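You operate a simulated robot arm through the tools that you are given. There is no shell and no other tool.

You run a simulated two-armed robot. Do the job below in one go: nothing can be reset, and whatever is moved stays where it is left.

## Task
Carry the grey tray with both arms and set it on the taped area of the steel bench.

It is judged by the outcome, as a careful person would: the job done as asked, and still so three seconds after it is handed in. It fails if anything else is knocked over, pushed out of place, dropped, spilled or broken.

## Robot
Two 7-joint arms with two-finger parallel grippers on one trunk, on a base that moves. Base frame: it is fixed to the floor where the robot stands at the start and does not move with it; the origin is under the middle of the robot, x ahead of it, y to its left, z up; the surface under the hand at the start is at about z = 0.82. Units: m, rad, N and s.
The left shoulder is at the start at [0.07, 0.134, 1.176], the right one opposite. With the tool pointing down near the work surface each hand reaches from about 0.1 to 0.64 m from the robot's upright axis, wherever it stands, measured 20 degrees to its own side. Places, roughly: taped area of the steel bench [-1.3, -1.1, 0.8]. Payload 1.57 kg a hand.
The tool frame of a hand sits at the grasp point between the pads (the TCP): z along the fingers, y along the line on which they close. The tips reach 0.03 m beyond it. The gripper opens to 0.08 m. The fingers are 0.017 m wide and 0.012 m thick; the gripper's body (0.04 by 0.082 m) begins 0.08 m behind the TCP.
Orientation is that of the tool frame in the base frame, as a unit quaternion [w, x, y, z]. With the fingers straight down and closing along the base's y, the tool's x points along the base's -x, its y along +y and its z along -z.

## Interface
- The arms move only by the tool send_rows. It takes "left_plan", "right_plan" or both (then of equal length, played together; a hand with none holds still); each is a list that holds one entry, the list of rows, each a list of 7 numbers: the shift along the tool's x, y, z in units of 300 mm (1.0 is 300 mm), then the turn, a rotation vector about the tool's x, y, z in units of 180 degrees (1.0 is 180 degrees), then the gripper command, from -1 (shut) to 1 (fully open), values between in proportion. In form: [[[x, y, z, ax, ay, az, claw], ...]]. A call has 1 to 20 rows; each row is the pose to reach, as a shift and turn from the pose commanded when the call began, along the tool's axes at that moment. A call with a number of a shift or a turn outside -1 to 1 is refused whole. A row lasts 0.2 s, in which the tool goes at most 0.05 m and 0.15 rad; a call with a longer step from one row to the next is refused whole, and so is a gripper value outside its range. Where a pose cannot be reached the arm comes as near as it can. A force on the tool above 40 N (or 10 N above the force at the start of the call, whichever is more), or a blocked arm, ends the call early, and 0.2 s more pass. The fingers move at their own pace (about 0.153 m/s each) and stop on an object; they squeeze with about 30 N. The grip force told is the motor's: it shows also when the fingers shut on nothing. Time passes only in rows, and 0.2 s behind the last, so rows that repeat a pose let the fingers close. The reply holds the time, the measured pose of the TCP, the force on the tool along the base axes, the opening and the grip force, in the units named above and with some noise, with the torque about the TCP (base axes, N m) and any sound that the robot's microphone picked up.
- Cameras (640 x 400 px; columns grow to the right, rows downward): "scene" is now at [0.1313, -0.003, 1.3954]; the picture's right is [-0.02, -1.00, 0.00], its down [-0.65, 0.02, -0.76] and it looks along [0.76, -0.02, -0.65] (base axes); focal length 280 px, centre (320, 200). "left" rides on the left gripper at [0.072, 0.007, -0.122] in its tool frame; the picture's right is [-0.09, 1.00, 0.00], its down [-0.84, -0.08, -0.54] and it looks along [-0.54, -0.05, 0.84] (tool axes); focal length 238 px, centre (320, 200). "right" rides on the right gripper at [0.072, -0.007, -0.122] in its tool frame; the picture's right is [0.09, 1.00, 0.00], its down [-0.84, 0.08, -0.54] and it looks along [-0.54, 0.05, 0.84] (tool axes); focal length 238 px, centre (320, 200). There is no depth. A picture from a camera that has moved, and an enlarged one, comes with that camera's place and axes in the base frame and with its lens.
- camera(camera): a new picture of that camera. The clock stands still meanwhile.
- slide_trunk(by): slides the trunk up (or, below 0, down) by that many m; the arms and the scene camera ride with it, the base frame stays. It gives what a move gives, with no picture.
- steer(legs): drives the robot by 1 to 6 legs, each [ahead, left, turn to the left] in m, m and rad, along the robot's own axes; the way and the turn of a leg run together, so that a leg with both is an arc; at most 1.5 m and 3.142 rad a leg. The arms and the cameras ride along, it lands a little off, and it stops where it bumps. It gives what a move gives.
- head_to(pan, tilt): turns the head with the scene camera to pan (to the left, within 1.501 rad either way) and tilt (down, from -0.506 to 1.204), counted from straight ahead of the robot. It gives what a move gives.
- zoom(camera, box): a new picture of the part [left, top, right, bottom] of that camera's present view, enlarged. The clock stands still meanwhile.
- finish_job(): hands the job in; it is judged then, once.

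Places have to be worked out from the pictures, the camera data and where the tool is seen. Open the grippers and draw the arms clear of the work before you hand the job in, unless the task says otherwise.

The tools are called as name(argument=value, ...) on one line, values as JSON. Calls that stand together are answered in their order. send_rows: Moves the arms, as the interface text tells. Its arguments: {"type":"object","properties":{"left_plan":{"type":"array","items":{"type":"array","items":{"type":"array","items":{"type":"number"}}}},"right_plan":{"type":"array","items":{"type":"array","items":{"type":"array","items":{"type":"number"}}}}},"required":[]} The other tools are called the same way: slide_trunk (by) moves the trunk up or down; steer (legs) drives the base; head_to (pan, tilt) turns the head that bears the scene camera; camera (camera) takes a picture; zoom (camera, box) takes an enlarged picture of a part of a camera's view; finish_job () hands the job in.

At the start:

```text
time: 0.0
left_position: [0.5055, 0.1891, 1.0887]
left_tcp_rot: [0.0, 0.001, 1.0, -0.001]
left_contact_force: [-0.6, -0.5, -0.1]
left_ft_torque: [0.01, 0.04, 0.0]
left_opening: 0.0798
left_gripper_force: 0.1
right_position: [0.4313, -0.2176, 1.1608]
right_tcp_rot: [0.0, -0.001, 1.0, 0.0]
right_contact_force: [-1.7, 0.0, 0.5]
right_ft_torque: [0.0, -0.02, 0.02]
right_opening: 0.0799
right_gripper_force: 0.1
trunk travel left (down, up): [-0.75, 0.19]
robot x, y, heading: [0.0037, 0.0012, -0.004]
head pan, tilt (commanded): [-0.024, 0.714]
```

scene: 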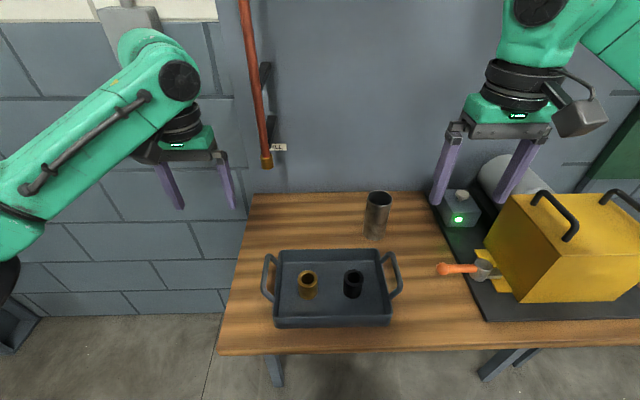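
right: 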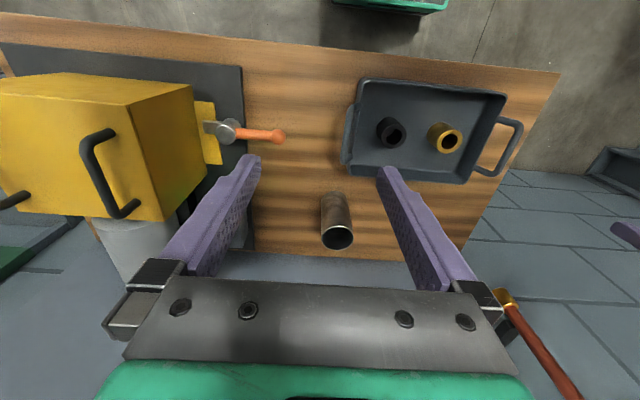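
left: 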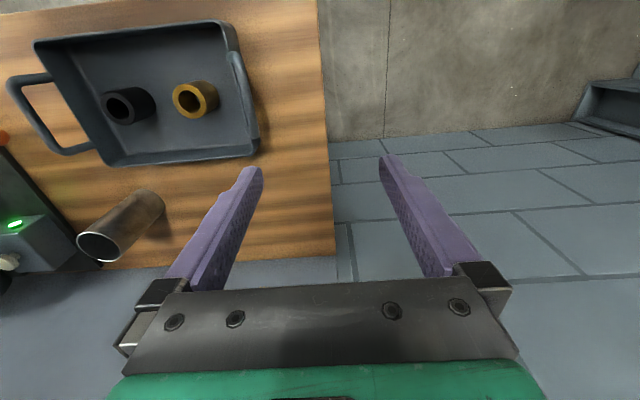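

I see the grey tray on the wooden table with two bushings in it and bail-like handles at its left and right ends. I look closer at the tray before planning the grasp.

zoom(camera="scene", box=[240, 180, 420, 340])

zoom(camera="right", box=[300, 50, 560, 260])

zoom(camera="left", box=[0, 0, 300, 280])

```text
2.50 times, centred on (330, 260) of scene
camera zoom: at [0.1313, -0.003, 1.3954], right [-0.02, -1.0, 0.0], down [-0.65, 0.02, -0.76], along [0.76, -0.02, -0.65], focal length 699 px, centre (295, 50)
```

zoom: 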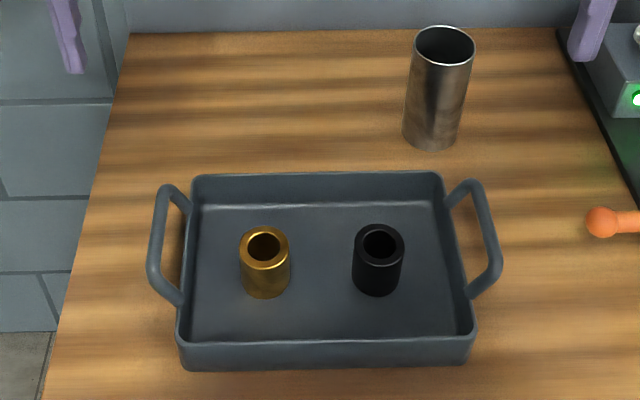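

```text
1.90 times, centred on (430, 155) of right
camera zoom: at [0.3601, -0.2241, 1.2819], right [-0.09, 1.0, 0.0], down [0.84, 0.08, 0.54], along [0.54, 0.05, -0.84], focal length 454 px, centre (110, 286)
```

zoom: 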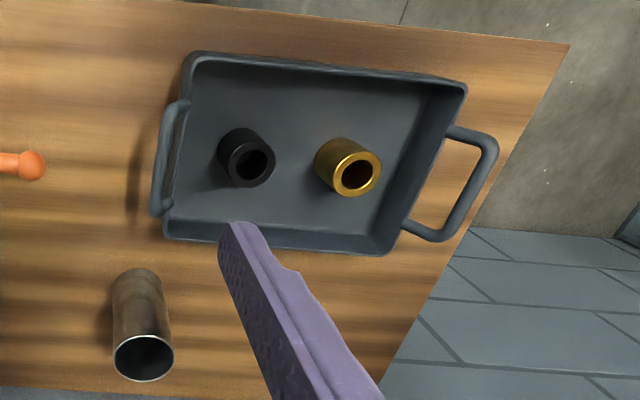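

```text
1.43 times, centred on (150, 140) of left
camera zoom: at [0.4332, 0.1979, 1.2118], right [0.09, 1.0, 0.0], down [0.84, -0.08, 0.54], along [0.54, -0.05, -0.84], focal length 340 px, centre (563, 286)
```

zoom: 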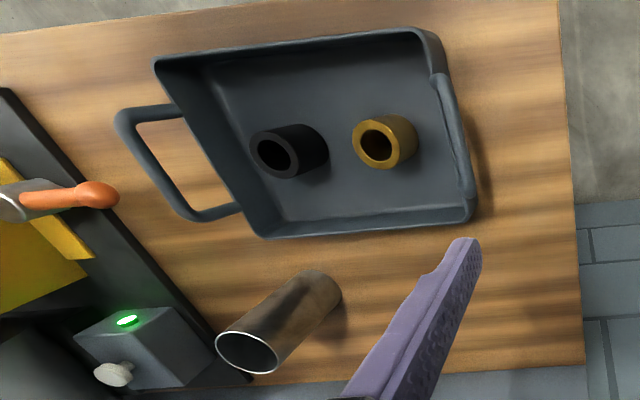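

The handles' grip bars appear to run along x at about y = 0.10 and y = -0.17, z about 0.90, and the tray is square with the base axes. Before grasping I look round with the head to learn the route to the steel bench.

head_to(pan=-1.5, tilt=0.5)

camera(camera="scene")

head_to(pan=1.5, tilt=0.5)

camera(camera="scene")

```text
time: 1.6
left_position: [0.5046, 0.1892, 1.0899]
left_tcp_rot: [-0.001, 0.0, 1.0, 0.001]
left_contact_force: [-0.4, 0.2, -0.2]
left_ft_torque: [-0.03, 0.03, 0.01]
left_opening: 0.08
left_gripper_force: 0.0
right_position: [0.4308, -0.2175, 1.1608]
right_tcp_rot: [0.0, 0.0, 1.0, 0.0]
right_contact_force: [-0.4, -0.5, 0.6]
right_ft_torque: [-0.01, -0.01, 0.0]
right_opening: 0.0802
right_gripper_force: 0.1
trunk travel left (down, up): [-0.75, 0.19]
robot x, y, heading: [0.0019, 0.0003, -0.0]
head pan, tilt (commanded): [-1.499, 0.499]
```

```text
taken
camera scene: at [0.0535, -0.0917, 1.4143], right [-1.0, -0.07, 0.0], down [-0.03, 0.48, -0.88], along [0.06, -0.88, -0.48], focal length 280 px, centre (320, 200)
```

scene: 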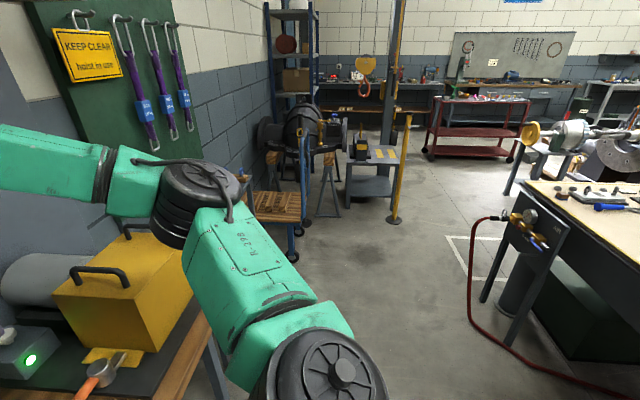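

```text
time: 4.2
left_position: [0.5051, 0.1895, 1.0897]
left_tcp_rot: [-0.001, -0.001, 1.0, -0.001]
left_contact_force: [0.7, -0.1, 0.5]
left_ft_torque: [0.02, 0.04, -0.02]
left_opening: 0.0801
left_gripper_force: 0.0
right_position: [0.4304, -0.2172, 1.1601]
right_tcp_rot: [0.0, -0.001, 1.0, 0.0]
right_contact_force: [0.0, -0.5, -0.3]
right_ft_torque: [0.02, 0.0, -0.01]
right_opening: 0.0801
right_gripper_force: 0.1
trunk travel left (down, up): [-0.75, 0.19]
robot x, y, heading: [0.0012, 0.0025, 0.003]
head pan, tilt (commanded): [1.499, 0.499]
```

```text
taken
camera scene: at [0.0534, 0.0898, 1.4143], right [1.0, -0.07, 0.0], down [-0.03, -0.48, -0.88], along [0.06, 0.88, -0.48], focal length 280 px, centre (320, 200)
```

scene: 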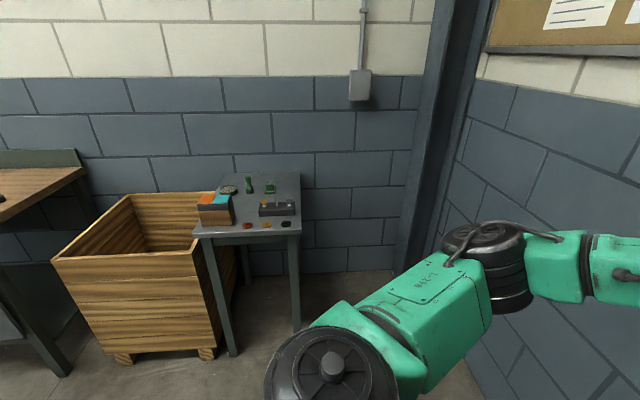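

The steel/grey bench edge shows at about x = -0.92, running from y = -0.85 to -1.5 behind me to the right. I back straight off a bit from the table to turn and inspect it with the arms clear.

steer(legs=[[-0.35, 0, 0]])

head_to(pan=-1.5, tilt=0.6)

camera(camera="scene")

```text
time: 6.4
left_position: [0.1567, 0.1904, 1.0886]
left_tcp_rot: [-0.001, -0.003, 1.0, 0.0]
left_contact_force: [0.4, -0.4, 0.1]
left_ft_torque: [0.0, 0.03, -0.01]
left_opening: 0.0799
left_gripper_force: 0.0
right_position: [0.085, -0.2175, 1.1597]
right_tcp_rot: [0.0, -0.002, 1.0, 0.0]
right_contact_force: [-0.7, -0.1, 0.4]
right_ft_torque: [0.02, 0.02, 0.01]
right_opening: 0.0801
right_gripper_force: 0.0
trunk travel left (down, up): [-0.75, 0.19]
robot x, y, heading: [-0.3475, -0.0009, 0.006]
head pan, tilt (commanded): [1.499, 0.499]
```

```text
time: 9.0
left_position: [0.1563, 0.1909, 1.0895]
left_tcp_rot: [0.0, -0.004, 1.0, -0.001]
left_contact_force: [0.4, 0.4, -0.2]
left_ft_torque: [0.01, 0.0, 0.01]
left_opening: 0.0799
left_gripper_force: 0.1
right_position: [0.0831, -0.2154, 1.1612]
right_tcp_rot: [0.0, -0.002, 1.0, 0.0]
right_contact_force: [-0.5, 0.3, 0.0]
right_ft_torque: [0.01, 0.01, 0.03]
right_opening: 0.08
right_gripper_force: 0.0
trunk travel left (down, up): [-0.75, 0.19]
robot x, y, heading: [-0.3463, -0.0003, 0.005]
head pan, tilt (commanded): [-1.499, 0.6]
```

```text
taken
camera scene: at [-0.2949, -0.0898, 1.4052], right [-1.0, -0.08, 0.0], down [-0.04, 0.56, -0.83], along [0.06, -0.82, -0.56], focal length 280 px, centre (320, 200)
```

scene: 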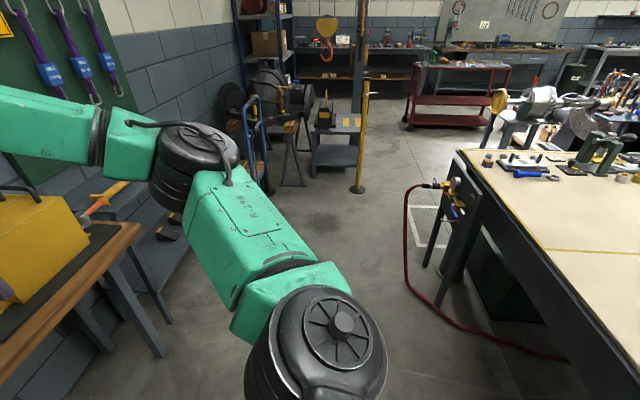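

The bench edge lies at x of about -0.93, with a yellow tape line seen at y about -0.78. I turn right on the spot, clear of the table, to see the taped area fully.

steer(legs=[[0, 0, -1.57]])

head_to(pan=-0.7, tilt=0.5)

camera(camera="scene")

head_to(pan=-1.5, tilt=0.5)

camera(camera="scene")

```text
time: 13.3
left_position: [-0.1698, -0.5114, 1.0898]
left_tcp_rot: [0.0, 0.714, 0.7, 0.0]
left_contact_force: [-0.5, -0.4, -0.3]
left_ft_torque: [0.01, -0.03, 0.02]
left_opening: 0.0804
left_gripper_force: 0.1
right_position: [-0.5746, -0.4269, 1.1604]
right_tcp_rot: [0.0, 0.716, 0.699, 0.0]
right_contact_force: [0.1, 0.6, -0.7]
right_ft_torque: [0.01, -0.03, 0.03]
right_opening: 0.0798
right_gripper_force: 0.2
trunk travel left (down, up): [-0.75, 0.19]
robot x, y, heading: [-0.3468, -0.0001, -1.592]
head pan, tilt (commanded): [-1.499, 0.6]
```

```text
time: 14.4
left_position: [-0.1711, -0.5094, 1.0906]
left_tcp_rot: [0.0, 0.714, 0.7, 0.0]
left_contact_force: [-0.3, 0.3, -0.9]
left_ft_torque: [0.02, 0.02, 0.02]
left_opening: 0.0802
left_gripper_force: 0.0
right_position: [-0.5759, -0.4262, 1.1609]
right_tcp_rot: [-0.001, 0.715, 0.699, 0.0]
right_contact_force: [0.3, -0.2, -0.8]
right_ft_torque: [0.02, 0.0, 0.04]
right_opening: 0.08
right_gripper_force: 0.0
trunk travel left (down, up): [-0.75, 0.19]
robot x, y, heading: [-0.351, 0.0025, -1.593]
head pan, tilt (commanded): [-0.7, 0.499]
```

```text
taken
camera scene: at [-0.4133, -0.1204, 1.4143], right [-0.75, 0.66, 0.0], down [0.32, 0.36, -0.88], along [-0.58, -0.66, -0.48], focal length 280 px, centre (320, 200)
```

scene: 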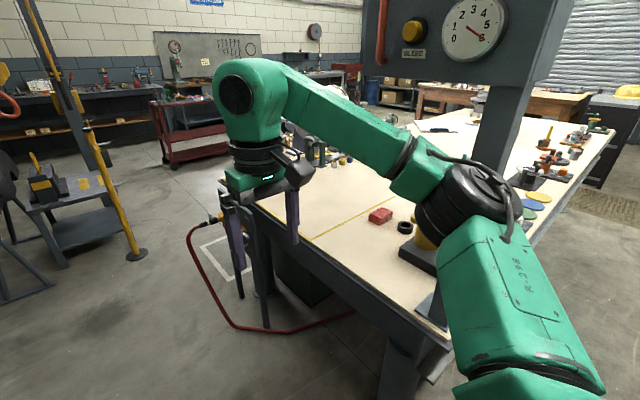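

```text
time: 15.6
left_position: [-0.1698, -0.51, 1.0897]
left_tcp_rot: [0.0, 0.714, 0.7, 0.001]
left_contact_force: [-0.5, -0.2, -0.2]
left_ft_torque: [-0.01, -0.02, 0.02]
left_opening: 0.0799
left_gripper_force: 0.0
right_position: [-0.5773, -0.4271, 1.1608]
right_tcp_rot: [0.0, 0.715, 0.699, 0.0]
right_contact_force: [0.5, 0.6, 0.1]
right_ft_torque: [0.02, -0.01, 0.01]
right_opening: 0.0798
right_gripper_force: 0.0
trunk travel left (down, up): [-0.75, 0.19]
robot x, y, heading: [-0.3473, -0.003, -1.592]
head pan, tilt (commanded): [-1.499, 0.499]
```

```text
taken
camera scene: at [-0.444, -0.0568, 1.4143], right [-0.05, 1.0, 0.0], down [0.48, 0.02, -0.88], along [-0.88, -0.04, -0.48], focal length 280 px, centre (320, 200)
```

scene: 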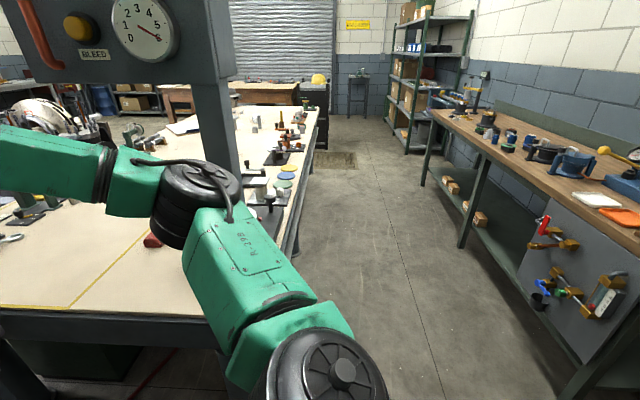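

There is a gauge panel on a column near the bench corner that I need to locate before moving past it. I look at more head angles for its place.

head_to(pan=-1.2, tilt=0.0)

camera(camera="scene")

head_to(pan=-1.0, tilt=0.9)

camera(camera="scene")

camera(camera="right")

```text
time: 16.5
left_position: [-0.1699, -0.51, 1.09]
left_tcp_rot: [0.0, 0.715, 0.699, 0.001]
left_contact_force: [0.2, 0.2, 0.2]
left_ft_torque: [-0.01, -0.02, 0.0]
left_opening: 0.0799
left_gripper_force: 0.1
right_position: [-0.576, -0.4266, 1.1602]
right_tcp_rot: [0.0, 0.715, 0.699, 0.001]
right_contact_force: [-0.4, -0.7, 0.3]
right_ft_torque: [0.0, 0.01, -0.02]
right_opening: 0.0801
right_gripper_force: 0.0
trunk travel left (down, up): [-0.75, 0.19]
robot x, y, heading: [-0.3461, -0.0041, -1.593]
head pan, tilt (commanded): [-1.201, 0.0]
```

```text
taken
camera scene: at [-0.4378, -0.0828, 1.4603], right [-0.34, 0.94, 0.0], down [0.0, 0.0, -1.0], along [-0.94, -0.34, 0.0], focal length 280 px, centre (320, 200)
```

scene: 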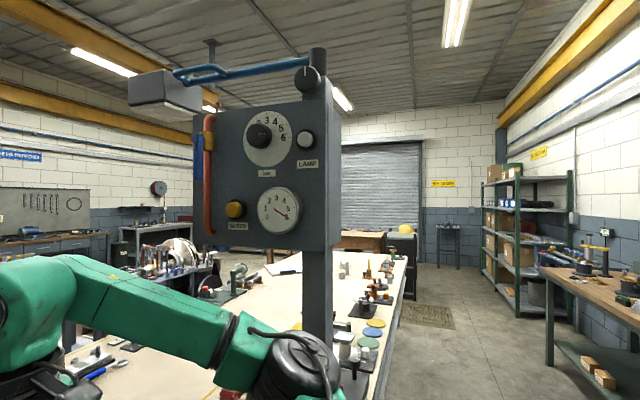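

```text
time: 17.7
left_position: [-0.1713, -0.5099, 1.089]
left_tcp_rot: [0.001, 0.714, 0.7, 0.0]
left_contact_force: [-0.1, -0.5, -0.1]
left_ft_torque: [-0.01, 0.0, 0.01]
left_opening: 0.0802
left_gripper_force: 0.2
right_position: [-0.5764, -0.4271, 1.1611]
right_tcp_rot: [0.0, 0.716, 0.698, 0.0]
right_contact_force: [0.1, 0.5, 0.0]
right_ft_torque: [0.01, -0.01, 0.05]
right_opening: 0.0798
right_gripper_force: 0.2
trunk travel left (down, up): [-0.75, 0.19]
robot x, y, heading: [-0.3501, -0.0036, -1.594]
head pan, tilt (commanded): [-1.0, 0.901]
```

```text
taken
camera scene: at [-0.4177, -0.0915, 1.3805], right [-0.52, 0.85, 0.0], down [0.67, 0.41, -0.62], along [-0.53, -0.32, -0.78], focal length 280 px, centre (320, 200)
```

scene: 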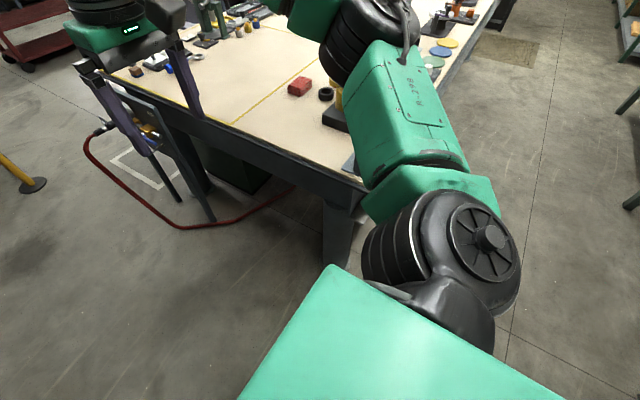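

```text
taken
camera right: at [-0.5801, -0.3548, 1.2818], right [1.0, 0.07, 0.0], down [0.06, -0.84, 0.54], along [0.04, -0.54, -0.84], focal length 238 px, centre (320, 200)
```

right: 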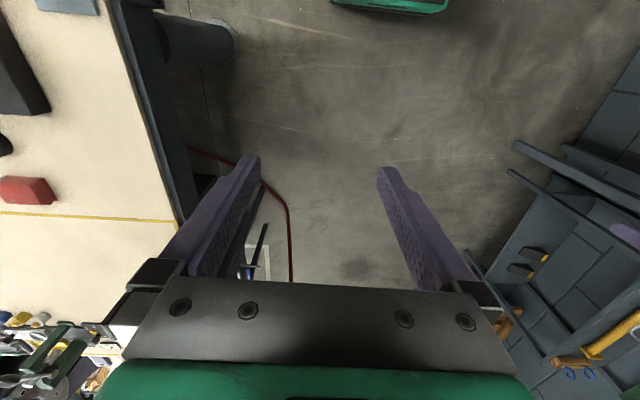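

The panel hangs over roughly x -1.05, y -0.3 to -0.65, above z 1.3, and the tape's near line is at y about -0.76. The lane along the bench at x -0.35 is free, so I drive ahead along it to look down on the taped area.

steer(legs=[[0.8, 0, 0.0]])

head_to(pan=-1.45, tilt=0.6)

camera(camera="scene")

camera(camera="right")

```text
time: 22.0
left_position: [-0.1761, -1.3013, 1.089]
left_tcp_rot: [0.0, 0.71, 0.704, 0.0]
left_contact_force: [-0.4, -0.1, 0.5]
left_ft_torque: [-0.01, 0.03, 0.03]
left_opening: 0.0799
left_gripper_force: 0.0
right_position: [-0.5817, -1.2234, 1.1609]
right_tcp_rot: [0.0, 0.711, 0.704, -0.001]
right_contact_force: [-0.4, -0.2, 0.9]
right_ft_torque: [0.01, 0.01, -0.03]
right_opening: 0.08
right_gripper_force: 0.0
trunk travel left (down, up): [-0.75, 0.19]
robot x, y, heading: [-0.3594, -0.794, -1.578]
head pan, tilt (commanded): [-1.0, 0.901]
```

```text
time: 22.9
left_position: [-0.175, -1.3022, 1.0895]
left_tcp_rot: [0.0, 0.709, 0.705, 0.0]
left_contact_force: [-0.2, 0.8, 0.0]
left_ft_torque: [0.01, 0.02, -0.01]
left_opening: 0.0802
left_gripper_force: 0.1
right_position: [-0.5814, -1.2243, 1.1602]
right_tcp_rot: [0.001, 0.71, 0.704, 0.0]
right_contact_force: [-0.5, -0.1, -0.9]
right_ft_torque: [-0.02, 0.0, -0.01]
right_opening: 0.0798
right_gripper_force: 0.0
trunk travel left (down, up): [-0.75, 0.19]
robot x, y, heading: [-0.3574, -0.7945, -1.582]
head pan, tilt (commanded): [-1.45, 0.6]
```

```text
taken
camera scene: at [-0.4523, -0.8563, 1.4052], right [-0.11, 0.99, 0.0], down [0.56, 0.06, -0.82], along [-0.82, -0.09, -0.57], focal length 280 px, centre (320, 200)
```

scene: 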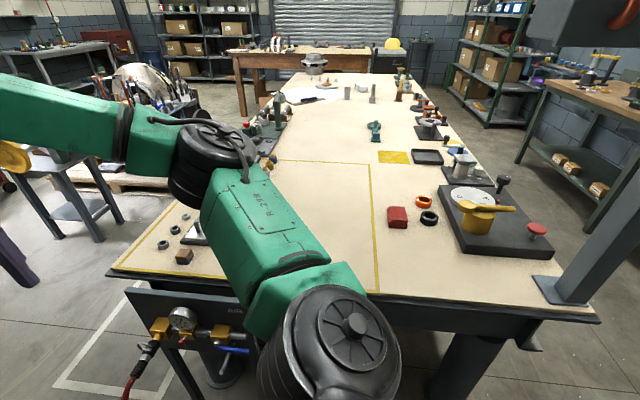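

```text
taken
camera right: at [-0.5873, -1.1521, 1.2818], right [1.0, 0.08, 0.0], down [0.07, -0.84, 0.54], along [0.04, -0.54, -0.84], focal length 238 px, centre (320, 200)
```

right: 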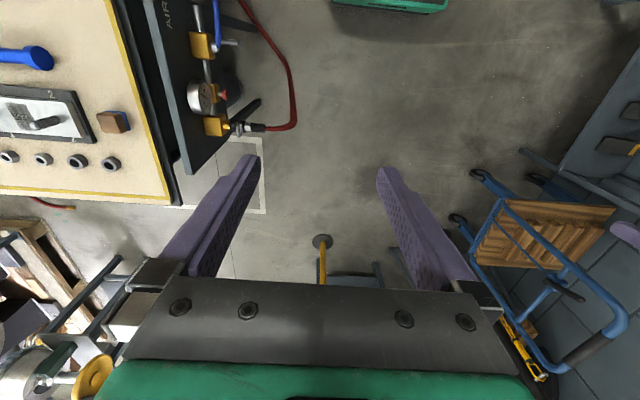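

The taped area spans about x -0.93 to -1.65 and y -0.76 to -1.47, with tools only in its y < -1.18 part, so I'll set the tray at about [-1.1, -0.95]. I check my base footprint and a cleaner view of the free part before going back.

head_to(pan=-1.5, tilt=1.2)

camera(camera="scene")

head_to(pan=-0.9, tilt=0.7)

camera(camera="scene")

head_to(pan=0.0, tilt=1.2)

camera(camera="scene")

```text
time: 23.9
left_position: [-0.1753, -1.3026, 1.0894]
left_tcp_rot: [0.0, 0.709, 0.705, -0.001]
left_contact_force: [0.5, -0.6, -0.3]
left_ft_torque: [0.01, 0.01, 0.05]
left_opening: 0.08
left_gripper_force: 0.0
right_position: [-0.5824, -1.2247, 1.1595]
right_tcp_rot: [0.0, 0.711, 0.704, 0.0]
right_contact_force: [0.2, 1.2, 0.4]
right_ft_torque: [0.02, 0.04, -0.03]
right_opening: 0.0799
right_gripper_force: 0.1
trunk travel left (down, up): [-0.75, 0.19]
robot x, y, heading: [-0.3611, -0.7967, -1.579]
head pan, tilt (commanded): [-1.499, 1.201]
```

```text
taken
camera scene: at [-0.4205, -0.8498, 1.3606], right [-0.06, 1.0, 0.0], down [0.93, 0.06, -0.36], along [-0.36, -0.02, -0.93], focal length 280 px, centre (320, 200)
```

scene: 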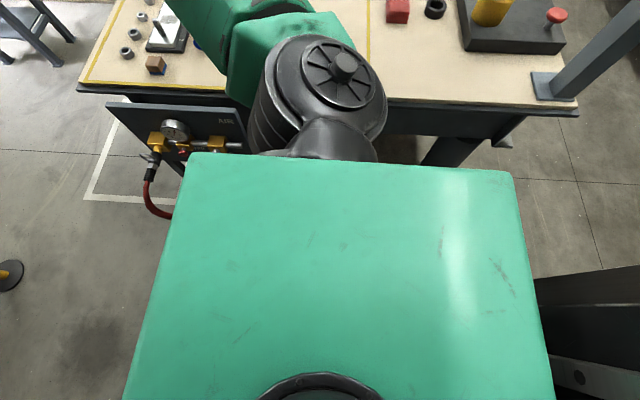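

```text
time: 24.9
left_position: [-0.1748, -1.3017, 1.0902]
left_tcp_rot: [0.0, 0.709, 0.705, 0.001]
left_contact_force: [0.0, 1.0, 0.4]
left_ft_torque: [0.0, 0.03, -0.03]
left_opening: 0.0801
left_gripper_force: 0.0
right_position: [-0.5826, -1.2239, 1.1615]
right_tcp_rot: [-0.001, 0.71, 0.704, -0.001]
right_contact_force: [0.4, -0.6, 0.0]
right_ft_torque: [-0.02, 0.02, 0.02]
right_opening: 0.0797
right_gripper_force: 0.0
trunk travel left (down, up): [-0.75, 0.19]
robot x, y, heading: [-0.363, -0.797, -1.576]
head pan, tilt (commanded): [-0.901, 0.7]
```

```text
taken
camera scene: at [-0.4316, -0.8983, 1.3965], right [-0.61, 0.79, 0.0], down [0.51, 0.4, -0.76], along [-0.6, -0.47, -0.64], focal length 280 px, centre (320, 200)
```

scene: 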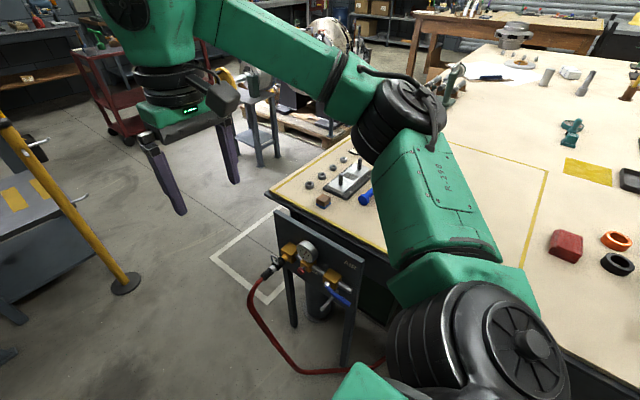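

```text
time: 26.1
left_position: [-0.1758, -1.3028, 1.0909]
left_tcp_rot: [-0.001, 0.71, 0.704, 0.0]
left_contact_force: [-0.3, 0.1, -0.1]
left_ft_torque: [0.01, 0.01, 0.02]
left_opening: 0.0801
left_gripper_force: 0.0
right_position: [-0.5822, -1.2249, 1.1605]
right_tcp_rot: [-0.001, 0.71, 0.704, 0.0]
right_contact_force: [0.2, -0.6, 0.0]
right_ft_torque: [-0.03, -0.01, -0.01]
right_opening: 0.08
right_gripper_force: 0.0
trunk travel left (down, up): [-0.75, 0.19]
robot x, y, heading: [-0.3601, -0.796, -1.58]
head pan, tilt (commanded): [0.0, 1.201]
```

```text
taken
camera scene: at [-0.3651, -0.9022, 1.3606], right [-1.0, 0.01, 0.0], down [0.01, 0.93, -0.36], along [0.0, -0.36, -0.93], focal length 280 px, centre (320, 200)
```

scene: 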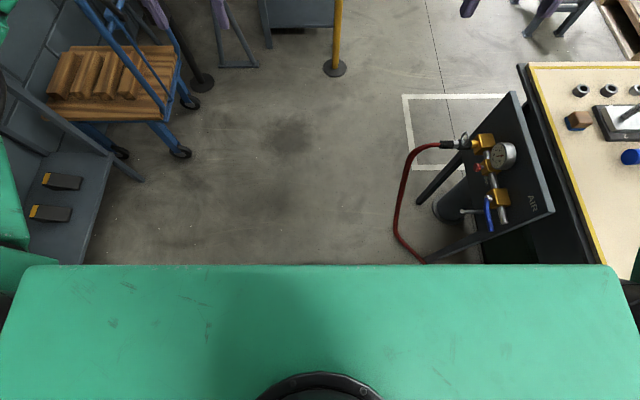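

The route is clear: the free part of the taped area is empty and the air hose stand sits at y < -1.1, so I'll stand at about [-0.5, -0.94] facing -x later. Now I go back to the wooden table, stopping about 0.56 m short of the tray centre.

steer(legs=[[-0.8, 0, 0], [0, 0, 1.58]])

head_to(pan=0.0, tilt=0.6)

camera(camera="scene")

```text
time: 34.2
left_position: [0.1593, 0.1944, 1.0891]
left_tcp_rot: [0.001, 0.005, 1.0, -0.001]
left_contact_force: [0.0, 0.0, -0.3]
left_ft_torque: [0.0, 0.02, 0.04]
left_opening: 0.0801
left_gripper_force: 0.0
right_position: [0.0821, -0.2136, 1.1616]
right_tcp_rot: [0.0, 0.007, 1.0, -0.001]
right_contact_force: [-0.1, -0.1, -1.0]
right_ft_torque: [0.0, 0.0, 0.02]
right_opening: 0.08
right_gripper_force: 0.0
trunk travel left (down, up): [-0.75, 0.19]
robot x, y, heading: [-0.3487, 0.0112, -0.012]
head pan, tilt (commanded): [0.0, 1.201]
```

```text
time: 35.2
left_position: [0.1595, 0.1929, 1.0899]
left_tcp_rot: [0.0, 0.005, 1.0, 0.0]
left_contact_force: [0.2, 0.0, -0.3]
left_ft_torque: [0.02, -0.03, 0.0]
left_opening: 0.08
left_gripper_force: 0.1
right_position: [0.0814, -0.2142, 1.1609]
right_tcp_rot: [0.0, 0.006, 1.0, 0.0]
right_contact_force: [1.0, 0.1, -0.2]
right_ft_torque: [-0.02, 0.0, -0.02]
right_opening: 0.0801
right_gripper_force: 0.1
trunk travel left (down, up): [-0.75, 0.19]
robot x, y, heading: [-0.3481, 0.0123, -0.007]
head pan, tilt (commanded): [0.0, 0.6]
```

```text
taken
camera scene: at [-0.2125, 0.0072, 1.4051], right [-0.01, -1.0, 0.0], down [-0.57, 0.01, -0.82], along [0.82, -0.01, -0.57], focal length 280 px, centre (320, 200)
```

scene: 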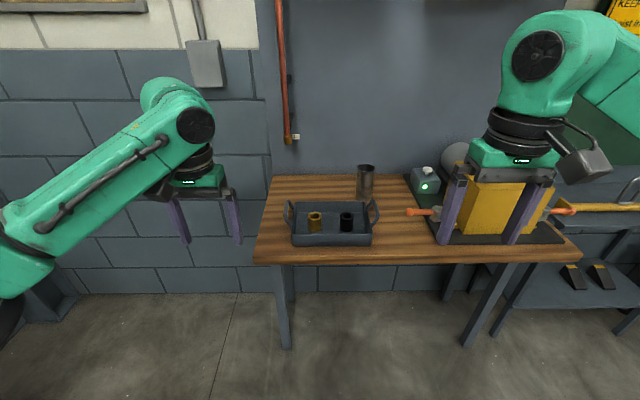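

Robot is at [-0.348, 0.012]. I move ahead and slightly right to centre on the tray (y about -0.035), keeping the tray about 0.56 m ahead.

steer(legs=[[0.263, -0.047, 0.008]])

head_to(pan=0.0, tilt=0.75)

camera(camera="scene")

zoom(camera="scene", box=[240, 120, 400, 220])

camera(camera="left")

camera(camera="right")

```text
time: 37.1
left_position: [0.4182, 0.15, 1.0885]
left_tcp_rot: [0.0, 0.001, 1.0, 0.001]
left_contact_force: [0.1, -0.2, -0.2]
left_ft_torque: [-0.02, 0.0, 0.01]
left_opening: 0.0798
left_gripper_force: 0.0
right_position: [0.3428, -0.2579, 1.162]
right_tcp_rot: [0.001, 0.002, 1.0, -0.001]
right_contact_force: [-0.6, -1.1, -0.7]
right_ft_torque: [0.03, -0.03, -0.01]
right_opening: 0.0799
right_gripper_force: 0.0
trunk travel left (down, up): [-0.75, 0.19]
robot x, y, heading: [-0.0864, -0.0401, -0.0]
head pan, tilt (commanded): [0.0, 0.6]
```

```text
time: 37.8
left_position: [0.4203, 0.1499, 1.0888]
left_tcp_rot: [0.0, 0.001, 1.0, 0.0]
left_contact_force: [-0.2, 0.4, -0.5]
left_ft_torque: [0.01, -0.01, 0.02]
left_opening: 0.0801
left_gripper_force: 0.0
right_position: [0.3459, -0.2583, 1.1611]
right_tcp_rot: [0.0, 0.002, 1.0, -0.001]
right_contact_force: [-0.1, 0.3, 0.0]
right_ft_torque: [0.01, 0.01, 0.0]
right_opening: 0.0801
right_gripper_force: 0.0
trunk travel left (down, up): [-0.75, 0.19]
robot x, y, heading: [-0.0865, -0.0386, -0.003]
head pan, tilt (commanded): [0.0, 0.75]
```

```text
taken
camera scene: at [0.0442, -0.0397, 1.3923], right [0.0, -1.0, 0.0], down [-0.68, 0.0, -0.73], along [0.73, 0.0, -0.68], focal length 280 px, centre (320, 200)
```

scene: 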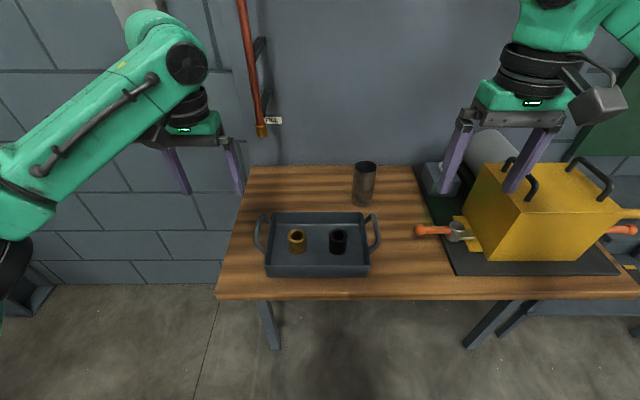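

```text
4.00 times, centred on (320, 170) of scene
camera zoom: at [0.0442, -0.0397, 1.3923], right [0.0, -1.0, 0.0], down [-0.68, 0.0, -0.73], along [0.73, 0.0, -0.68], focal length 1118 px, centre (320, 320)
```

zoom: 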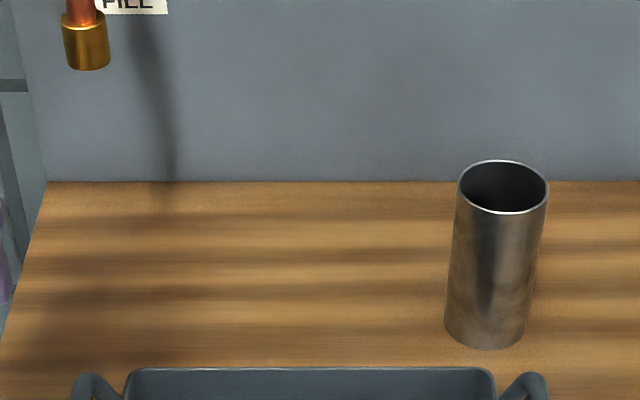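

```text
taken
camera left: at [0.348, 0.1587, 1.2117], right [0.09, 1.0, 0.0], down [0.84, -0.08, 0.54], along [0.54, -0.05, -0.84], focal length 238 px, centre (320, 200)
```

left: 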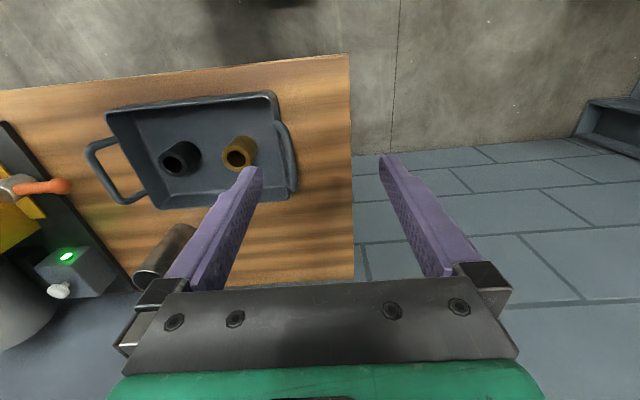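

```text
taken
camera right: at [0.274, -0.2634, 1.2818], right [-0.09, 1.0, 0.0], down [0.84, 0.07, 0.54], along [0.54, 0.05, -0.84], focal length 238 px, centre (320, 200)
```

right: 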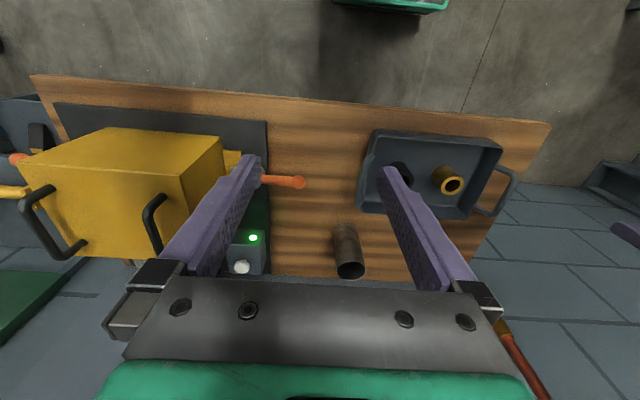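

I enlarge the tray from each camera to triangulate the two handle bars precisely.

zoom(camera="scene", box=[240, 200, 400, 300])

zoom(camera="left", box=[70, 70, 310, 220])

zoom(camera="right", box=[340, 100, 532, 220])

```text
4.00 times, centred on (320, 250) of scene
camera zoom: at [0.0442, -0.0397, 1.3923], right [0.0, -1.0, 0.0], down [-0.68, 0.0, -0.73], along [0.73, 0.0, -0.68], focal length 1118 px, centre (320, 0)
```

zoom: 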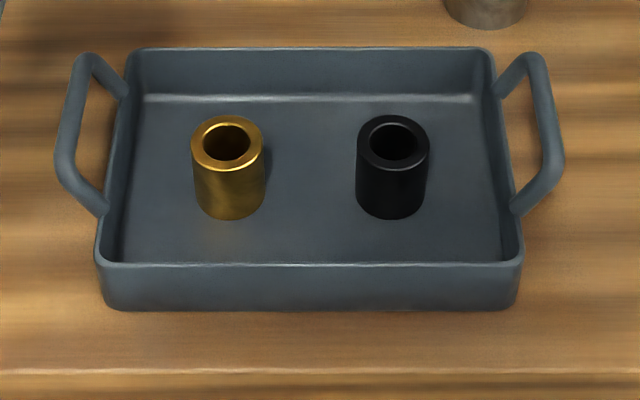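

```text
2.67 times, centred on (190, 145) of left
camera zoom: at [0.348, 0.1587, 1.2117], right [0.09, 1.0, 0.0], down [0.84, -0.08, 0.54], along [0.54, -0.05, -0.84], focal length 636 px, centre (667, 347)
```

zoom: 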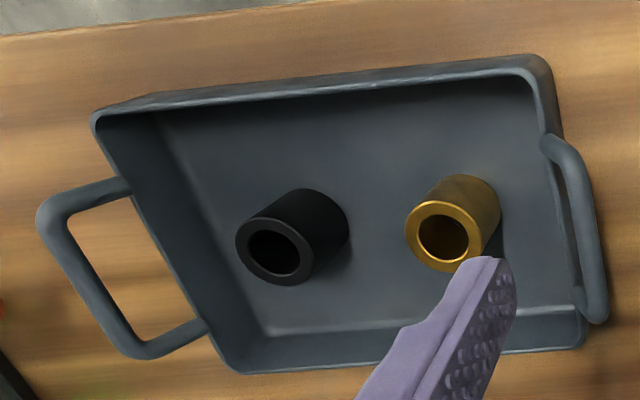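

```text
3.33 times, centred on (436, 160) of right
camera zoom: at [0.274, -0.2634, 1.2818], right [-0.09, 1.0, 0.0], down [0.84, 0.07, 0.54], along [0.54, 0.05, -0.84], focal length 794 px, centre (-67, 333)
```

zoom: 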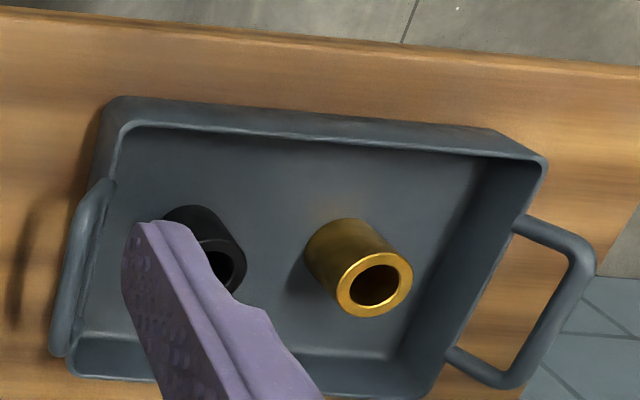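

Triangulating gives bars at x 0.474, y 0.104 and -0.171, z 0.90 (about 12 mm thick), with the rim at about 0.87. I bring both open hands over the bars at z 1.0 first.

send_rows(left_plan=[[[-0.0227, -0.0192, 0.0375, 0, 0, 0, 1], [-0.0454, -0.0383, 0.075, 0, 0, 0, 1], [-0.0681, -0.0575, 0.1125, 0, 0, 0, 1], [-0.0909, -0.0767, 0.15, 0, 0, 0, 1], [-0.1136, -0.0958, 0.1875, 0, 0, 0, 1], [-0.1363, -0.115, 0.225, 0, 0, 0, 1], [-0.159, -0.1341, 0.2625, 0, 0, 0, 1], [-0.1817, -0.1533, 0.3, 0, 0, 0, 1], [-0.1817, -0.1533, 0.3, 0, 0, 0, 1]]], right_plan=[[[-0.0537, 0.0362, 0.0671, 0, 0, 0, 1], [-0.1075, 0.0725, 0.1342, 0, 0, 0, 1], [-0.1612, 0.1088, 0.2013, 0, 0, 0, 1], [-0.215, 0.145, 0.2683, 0, 0, 0, 1], [-0.2687, 0.1813, 0.3354, 0, 0, 0, 1], [-0.3225, 0.2175, 0.4025, 0, 0, 0, 1], [-0.3762, 0.2537, 0.4696, 0, 0, 0, 1], [-0.43, 0.29, 0.5367, 0, 0, 0, 1], [-0.43, 0.29, 0.5367, 0, 0, 0, 1]]])

camera(camera="scene")

camera(camera="left")

camera(camera="right")

```text
time: 39.8
left_position: [0.4738, 0.1035, 0.9993]
left_tcp_rot: [0.0, 0.002, 1.0, -0.001]
left_contact_force: [-0.5, 0.7, -0.1]
left_ft_torque: [0.03, -0.01, 0.01]
left_opening: 0.08
left_gripper_force: 0.0
right_position: [0.4738, -0.1719, 0.998]
right_tcp_rot: [0.0, 0.002, 1.0, 0.0]
right_contact_force: [-0.1, -1.3, 0.4]
right_ft_torque: [0.0, 0.0, -0.02]
right_opening: 0.0801
right_gripper_force: 0.1
trunk travel left (down, up): [-0.75, 0.19]
robot x, y, heading: [-0.0843, -0.0373, -0.002]
head pan, tilt (commanded): [0.0, 0.75]
```

```text
taken
camera scene: at [0.043, -0.0397, 1.3924], right [0.0, -1.0, 0.0], down [-0.68, 0.0, -0.73], along [0.73, 0.0, -0.68], focal length 280 px, centre (320, 200)
```

scene: 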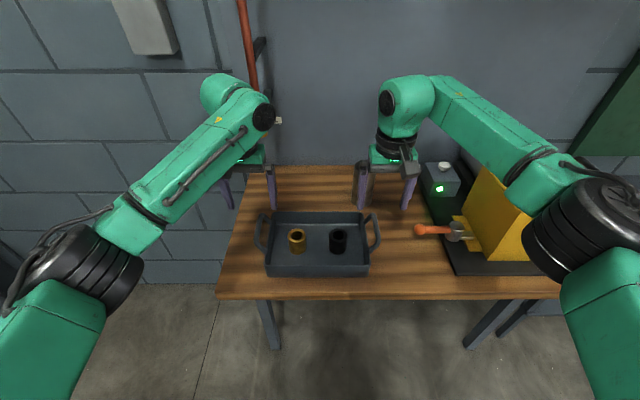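

```text
taken
camera left: at [0.4017, 0.1122, 1.1216], right [0.09, 1.0, 0.0], down [0.84, -0.08, 0.54], along [0.54, -0.05, -0.84], focal length 238 px, centre (320, 200)
```

left: 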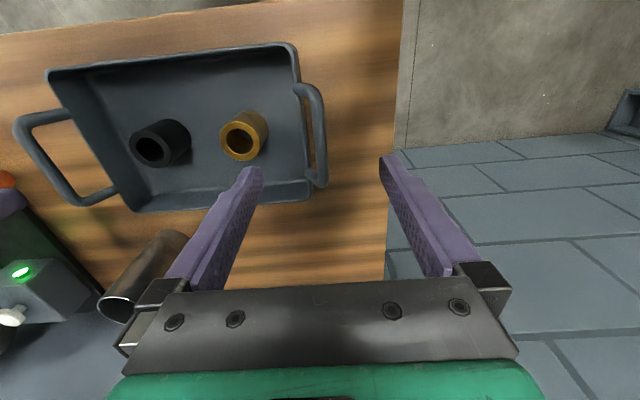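

```text
taken
camera right: at [0.4033, -0.1775, 1.1195], right [-0.09, 1.0, 0.0], down [0.84, 0.08, 0.54], along [0.54, 0.05, -0.84], focal length 238 px, centre (320, 200)
```

right: 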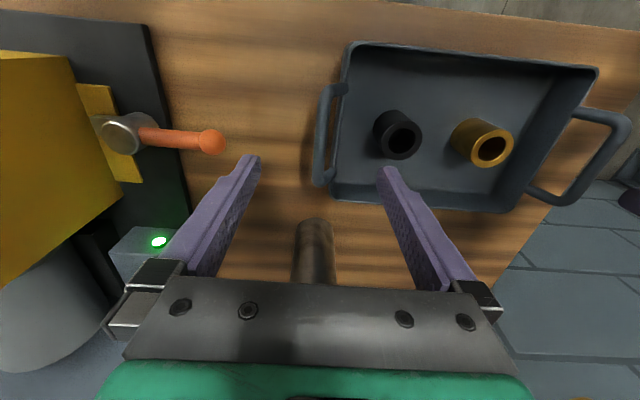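

Both bars appear centred between the open fingers. I descend both hands 0.09 m to z about 0.908, keeping tips above the rim.

send_rows(left_plan=[[[-0.001, 0, 0.05, 0, 0, 0, 1], [-0.002, 0, 0.1, 0, 0, 0, 1], [-0.004, 0, 0.15, 0, 0, 0, 1], [-0.005, 0, 0.2, 0, 0, 0, 1], [-0.006, 0, 0.25, 0, 0, 0, 1], [-0.007, 0, 0.303, 0, 0, 0, 1], [-0.007, 0, 0.303, 0, 0, 0, 1]]], right_plan=[[[-0.001, 0.001, 0.05, 0, 0, 0, 1], [-0.002, 0.002, 0.1, 0, 0, 0, 1], [-0.004, 0.003, 0.15, 0, 0, 0, 1], [-0.005, 0.004, 0.2, 0, 0, 0, 1], [-0.006, 0.005, 0.25, 0, 0, 0, 1], [-0.007, 0.006, 0.3, 0, 0, 0, 1], [-0.007, 0.006, 0.3, 0, 0, 0, 1]]])

camera(camera="left")

camera(camera="right")

zoom(camera="scene", box=[220, 140, 420, 300])

```text
time: 41.4
left_position: [0.4757, 0.1037, 0.9093]
left_tcp_rot: [0.0, 0.0, 1.0, 0.001]
left_contact_force: [-0.3, -0.3, 0.2]
left_ft_torque: [0.02, -0.01, -0.01]
left_opening: 0.0799
left_gripper_force: 0.0
right_position: [0.4748, -0.1682, 0.9106]
right_tcp_rot: [0.0, 0.001, 1.0, 0.0]
right_contact_force: [0.2, 0.7, -0.6]
right_ft_torque: [-0.02, 0.0, -0.03]
right_opening: 0.08
right_gripper_force: 0.1
trunk travel left (down, up): [-0.75, 0.19]
robot x, y, heading: [-0.0863, -0.0395, -0.004]
head pan, tilt (commanded): [0.0, 0.75]
```

```text
taken
camera left: at [0.4033, 0.1126, 1.0312], right [0.09, 1.0, 0.0], down [0.84, -0.08, 0.54], along [0.54, -0.05, -0.84], focal length 238 px, centre (320, 200)
```

left: 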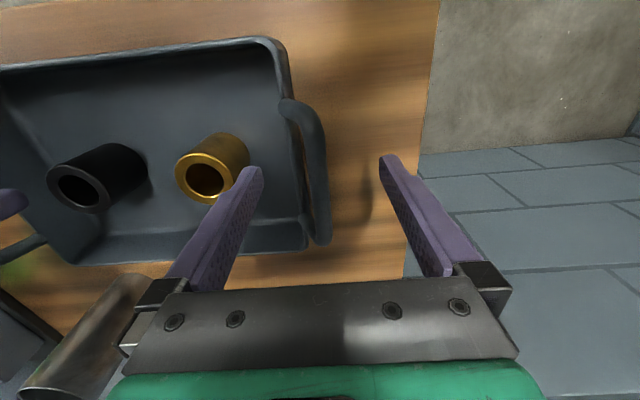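

```text
taken
camera right: at [0.4047, -0.1743, 1.0305], right [-0.09, 1.0, 0.0], down [0.84, 0.07, 0.54], along [0.54, 0.05, -0.84], focal length 238 px, centre (320, 200)
```

right: 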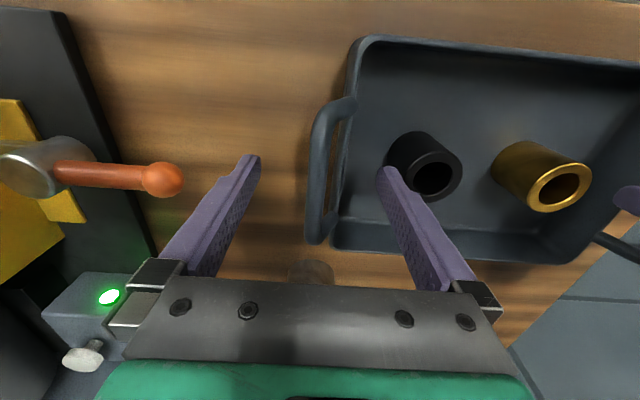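

```text
2.50 times, centred on (320, 220) of scene
camera zoom: at [0.0434, -0.0395, 1.3923], right [0.0, -1.0, 0.0], down [-0.68, 0.0, -0.73], along [0.73, 0.0, -0.68], focal length 699 px, centre (320, 150)
```

zoom: 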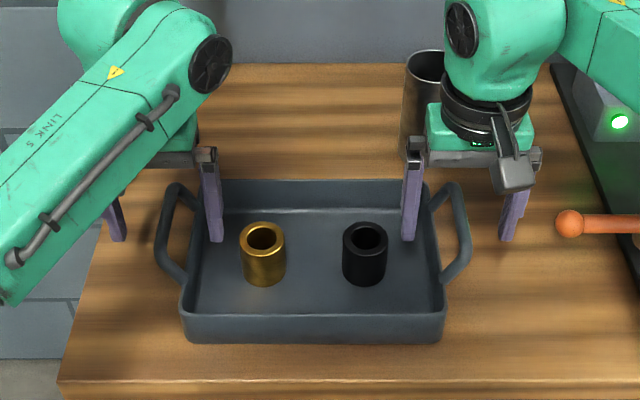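

The bars sit between the fingers at both hands, within a few mm. I close both grippers together on the bars.

send_rows(left_plan=[[[0, -0.008, 0, 0, 0, 0, 1], [0, -0.008, 0, 0, 0, 0, -1], [0, -0.008, 0, 0, 0, 0, -1], [0, -0.008, 0, 0, 0, 0, -1], [0, -0.008, 0, 0, 0, 0, -1], [0, -0.008, 0, 0, 0, 0, -1]]], right_plan=[[[0, 0, 0.002, 0, 0, 0, 1], [0, 0, 0.002, 0, 0, 0, -1], [0, 0, 0.002, 0, 0, 0, -1], [0, 0, 0.002, 0, 0, 0, -1], [0, 0, 0.002, 0, 0, 0, -1], [0, 0, 0.002, 0, 0, 0, -1]]])

zoom(camera="scene", box=[220, 140, 420, 300])

camera(camera="left")

camera(camera="right")

```text
time: 42.8
left_position: [0.476, 0.103, 0.9091]
left_tcp_rot: [0.001, 0.001, 1.0, 0.001]
left_contact_force: [2.5, 17.5, 0.2]
left_ft_torque: [0.12, -0.09, -0.14]
left_opening: 0.0115
left_gripper_force: 29.5
right_position: [0.4764, -0.1708, 0.9097]
right_tcp_rot: [0.0, 0.003, 1.0, -0.002]
right_contact_force: [-1.4, -18.6, 2.4]
right_ft_torque: [-0.12, 0.05, 0.24]
right_opening: 0.0116
right_gripper_force: 28.8
trunk travel left (down, up): [-0.75, 0.19]
robot x, y, heading: [-0.0866, -0.0366, -0.005]
head pan, tilt (commanded): [0.0, 0.75]
```

```text
2.50 times, centred on (320, 220) of scene
camera zoom: at [0.0437, -0.0396, 1.3923], right [0.0, -1.0, 0.0], down [-0.68, 0.0, -0.73], along [0.73, 0.0, -0.68], focal length 699 px, centre (320, 150)
```

zoom: 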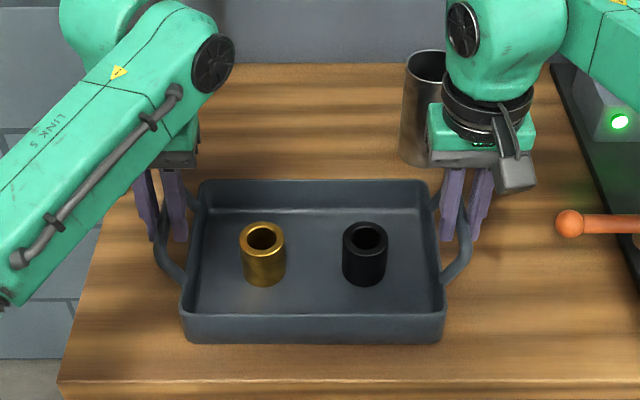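

```text
taken
camera left: at [0.4038, 0.1114, 1.0313], right [0.09, 1.0, 0.0], down [0.84, -0.08, 0.54], along [0.54, -0.05, -0.84], focal length 238 px, centre (320, 200)
```

left: 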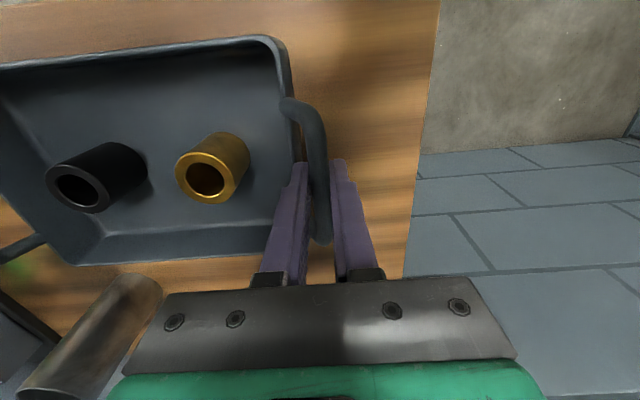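

```text
taken
camera right: at [0.405, -0.1755, 1.0304], right [-0.09, 1.0, 0.0], down [0.84, 0.07, 0.54], along [0.54, 0.04, -0.84], focal length 238 px, centre (320, 200)
```

right: 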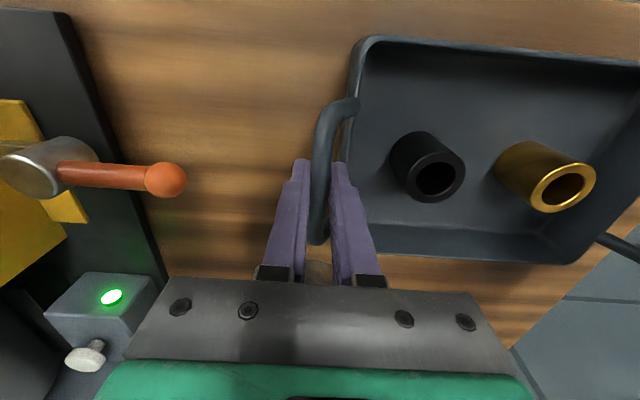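

Both grippers hold the 11.5 mm bars, but the hands press about 18 N against each other, so I ease them outward about 2 mm each and then lift 2 cm to test.

send_rows(left_plan=[[[0, 0.004, 0, 0, 0, 0, -1], [0, 0.007, 0, 0, 0, 0, -1], [0, 0.007, 0, 0, 0, 0, -1], [0, 0.007, -0.015, 0, 0, 0, -1], [0, 0.007, -0.03, 0, 0, 0, -1], [0, 0.007, -0.045, 0, 0, 0, -1], [0, 0.007, -0.06, 0, 0, 0, -1], [0, 0.007, -0.06, 0, 0, 0, -1]]], right_plan=[[[0, -0.004, 0, 0, 0, 0, -1], [0, -0.0077, 0, 0, 0, 0, -1], [0, -0.0077, 0, 0, 0, 0, -1], [0, -0.0077, -0.015, 0, 0, 0, -1], [0, -0.0077, -0.03, 0, 0, 0, -1], [0, -0.0077, -0.045, 0, 0, 0, -1], [0, -0.0077, -0.06, 0, 0, 0, -1], [0, -0.0077, -0.06, 0, 0, 0, -1]]])

zoom(camera="scene", box=[220, 140, 420, 300])

```text
time: 44.6
left_position: [0.4779, 0.1032, 0.9259]
left_tcp_rot: [-0.001, 0.002, 1.0, -0.001]
left_contact_force: [-0.1, -0.9, -4.3]
left_ft_torque: [0.04, 0.11, -0.11]
left_opening: 0.0112
left_gripper_force: 28.7
right_position: [0.4763, -0.1698, 0.9257]
right_tcp_rot: [-0.001, 0.002, 1.0, 0.001]
right_contact_force: [0.8, 0.7, -3.8]
right_ft_torque: [0.04, -0.06, 0.14]
right_opening: 0.0113
right_gripper_force: 28.5
trunk travel left (down, up): [-0.75, 0.19]
robot x, y, heading: [-0.0845, -0.0371, -0.004]
head pan, tilt (commanded): [0.0, 0.75]
```

```text
2.50 times, centred on (320, 220) of scene
camera zoom: at [0.0453, -0.0395, 1.3921], right [0.0, -1.0, 0.0], down [-0.68, 0.0, -0.73], along [0.73, 0.0, -0.68], focal length 699 px, centre (320, 150)
```

zoom: 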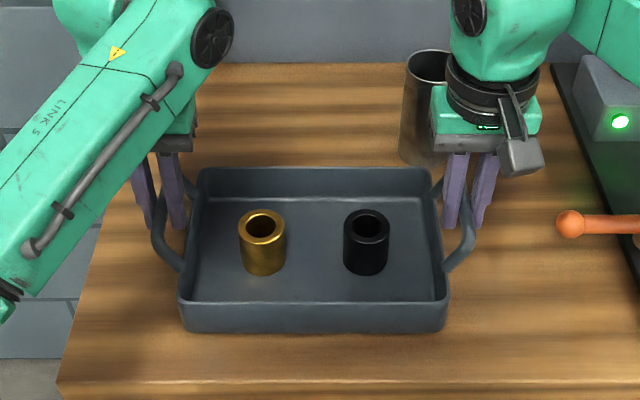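

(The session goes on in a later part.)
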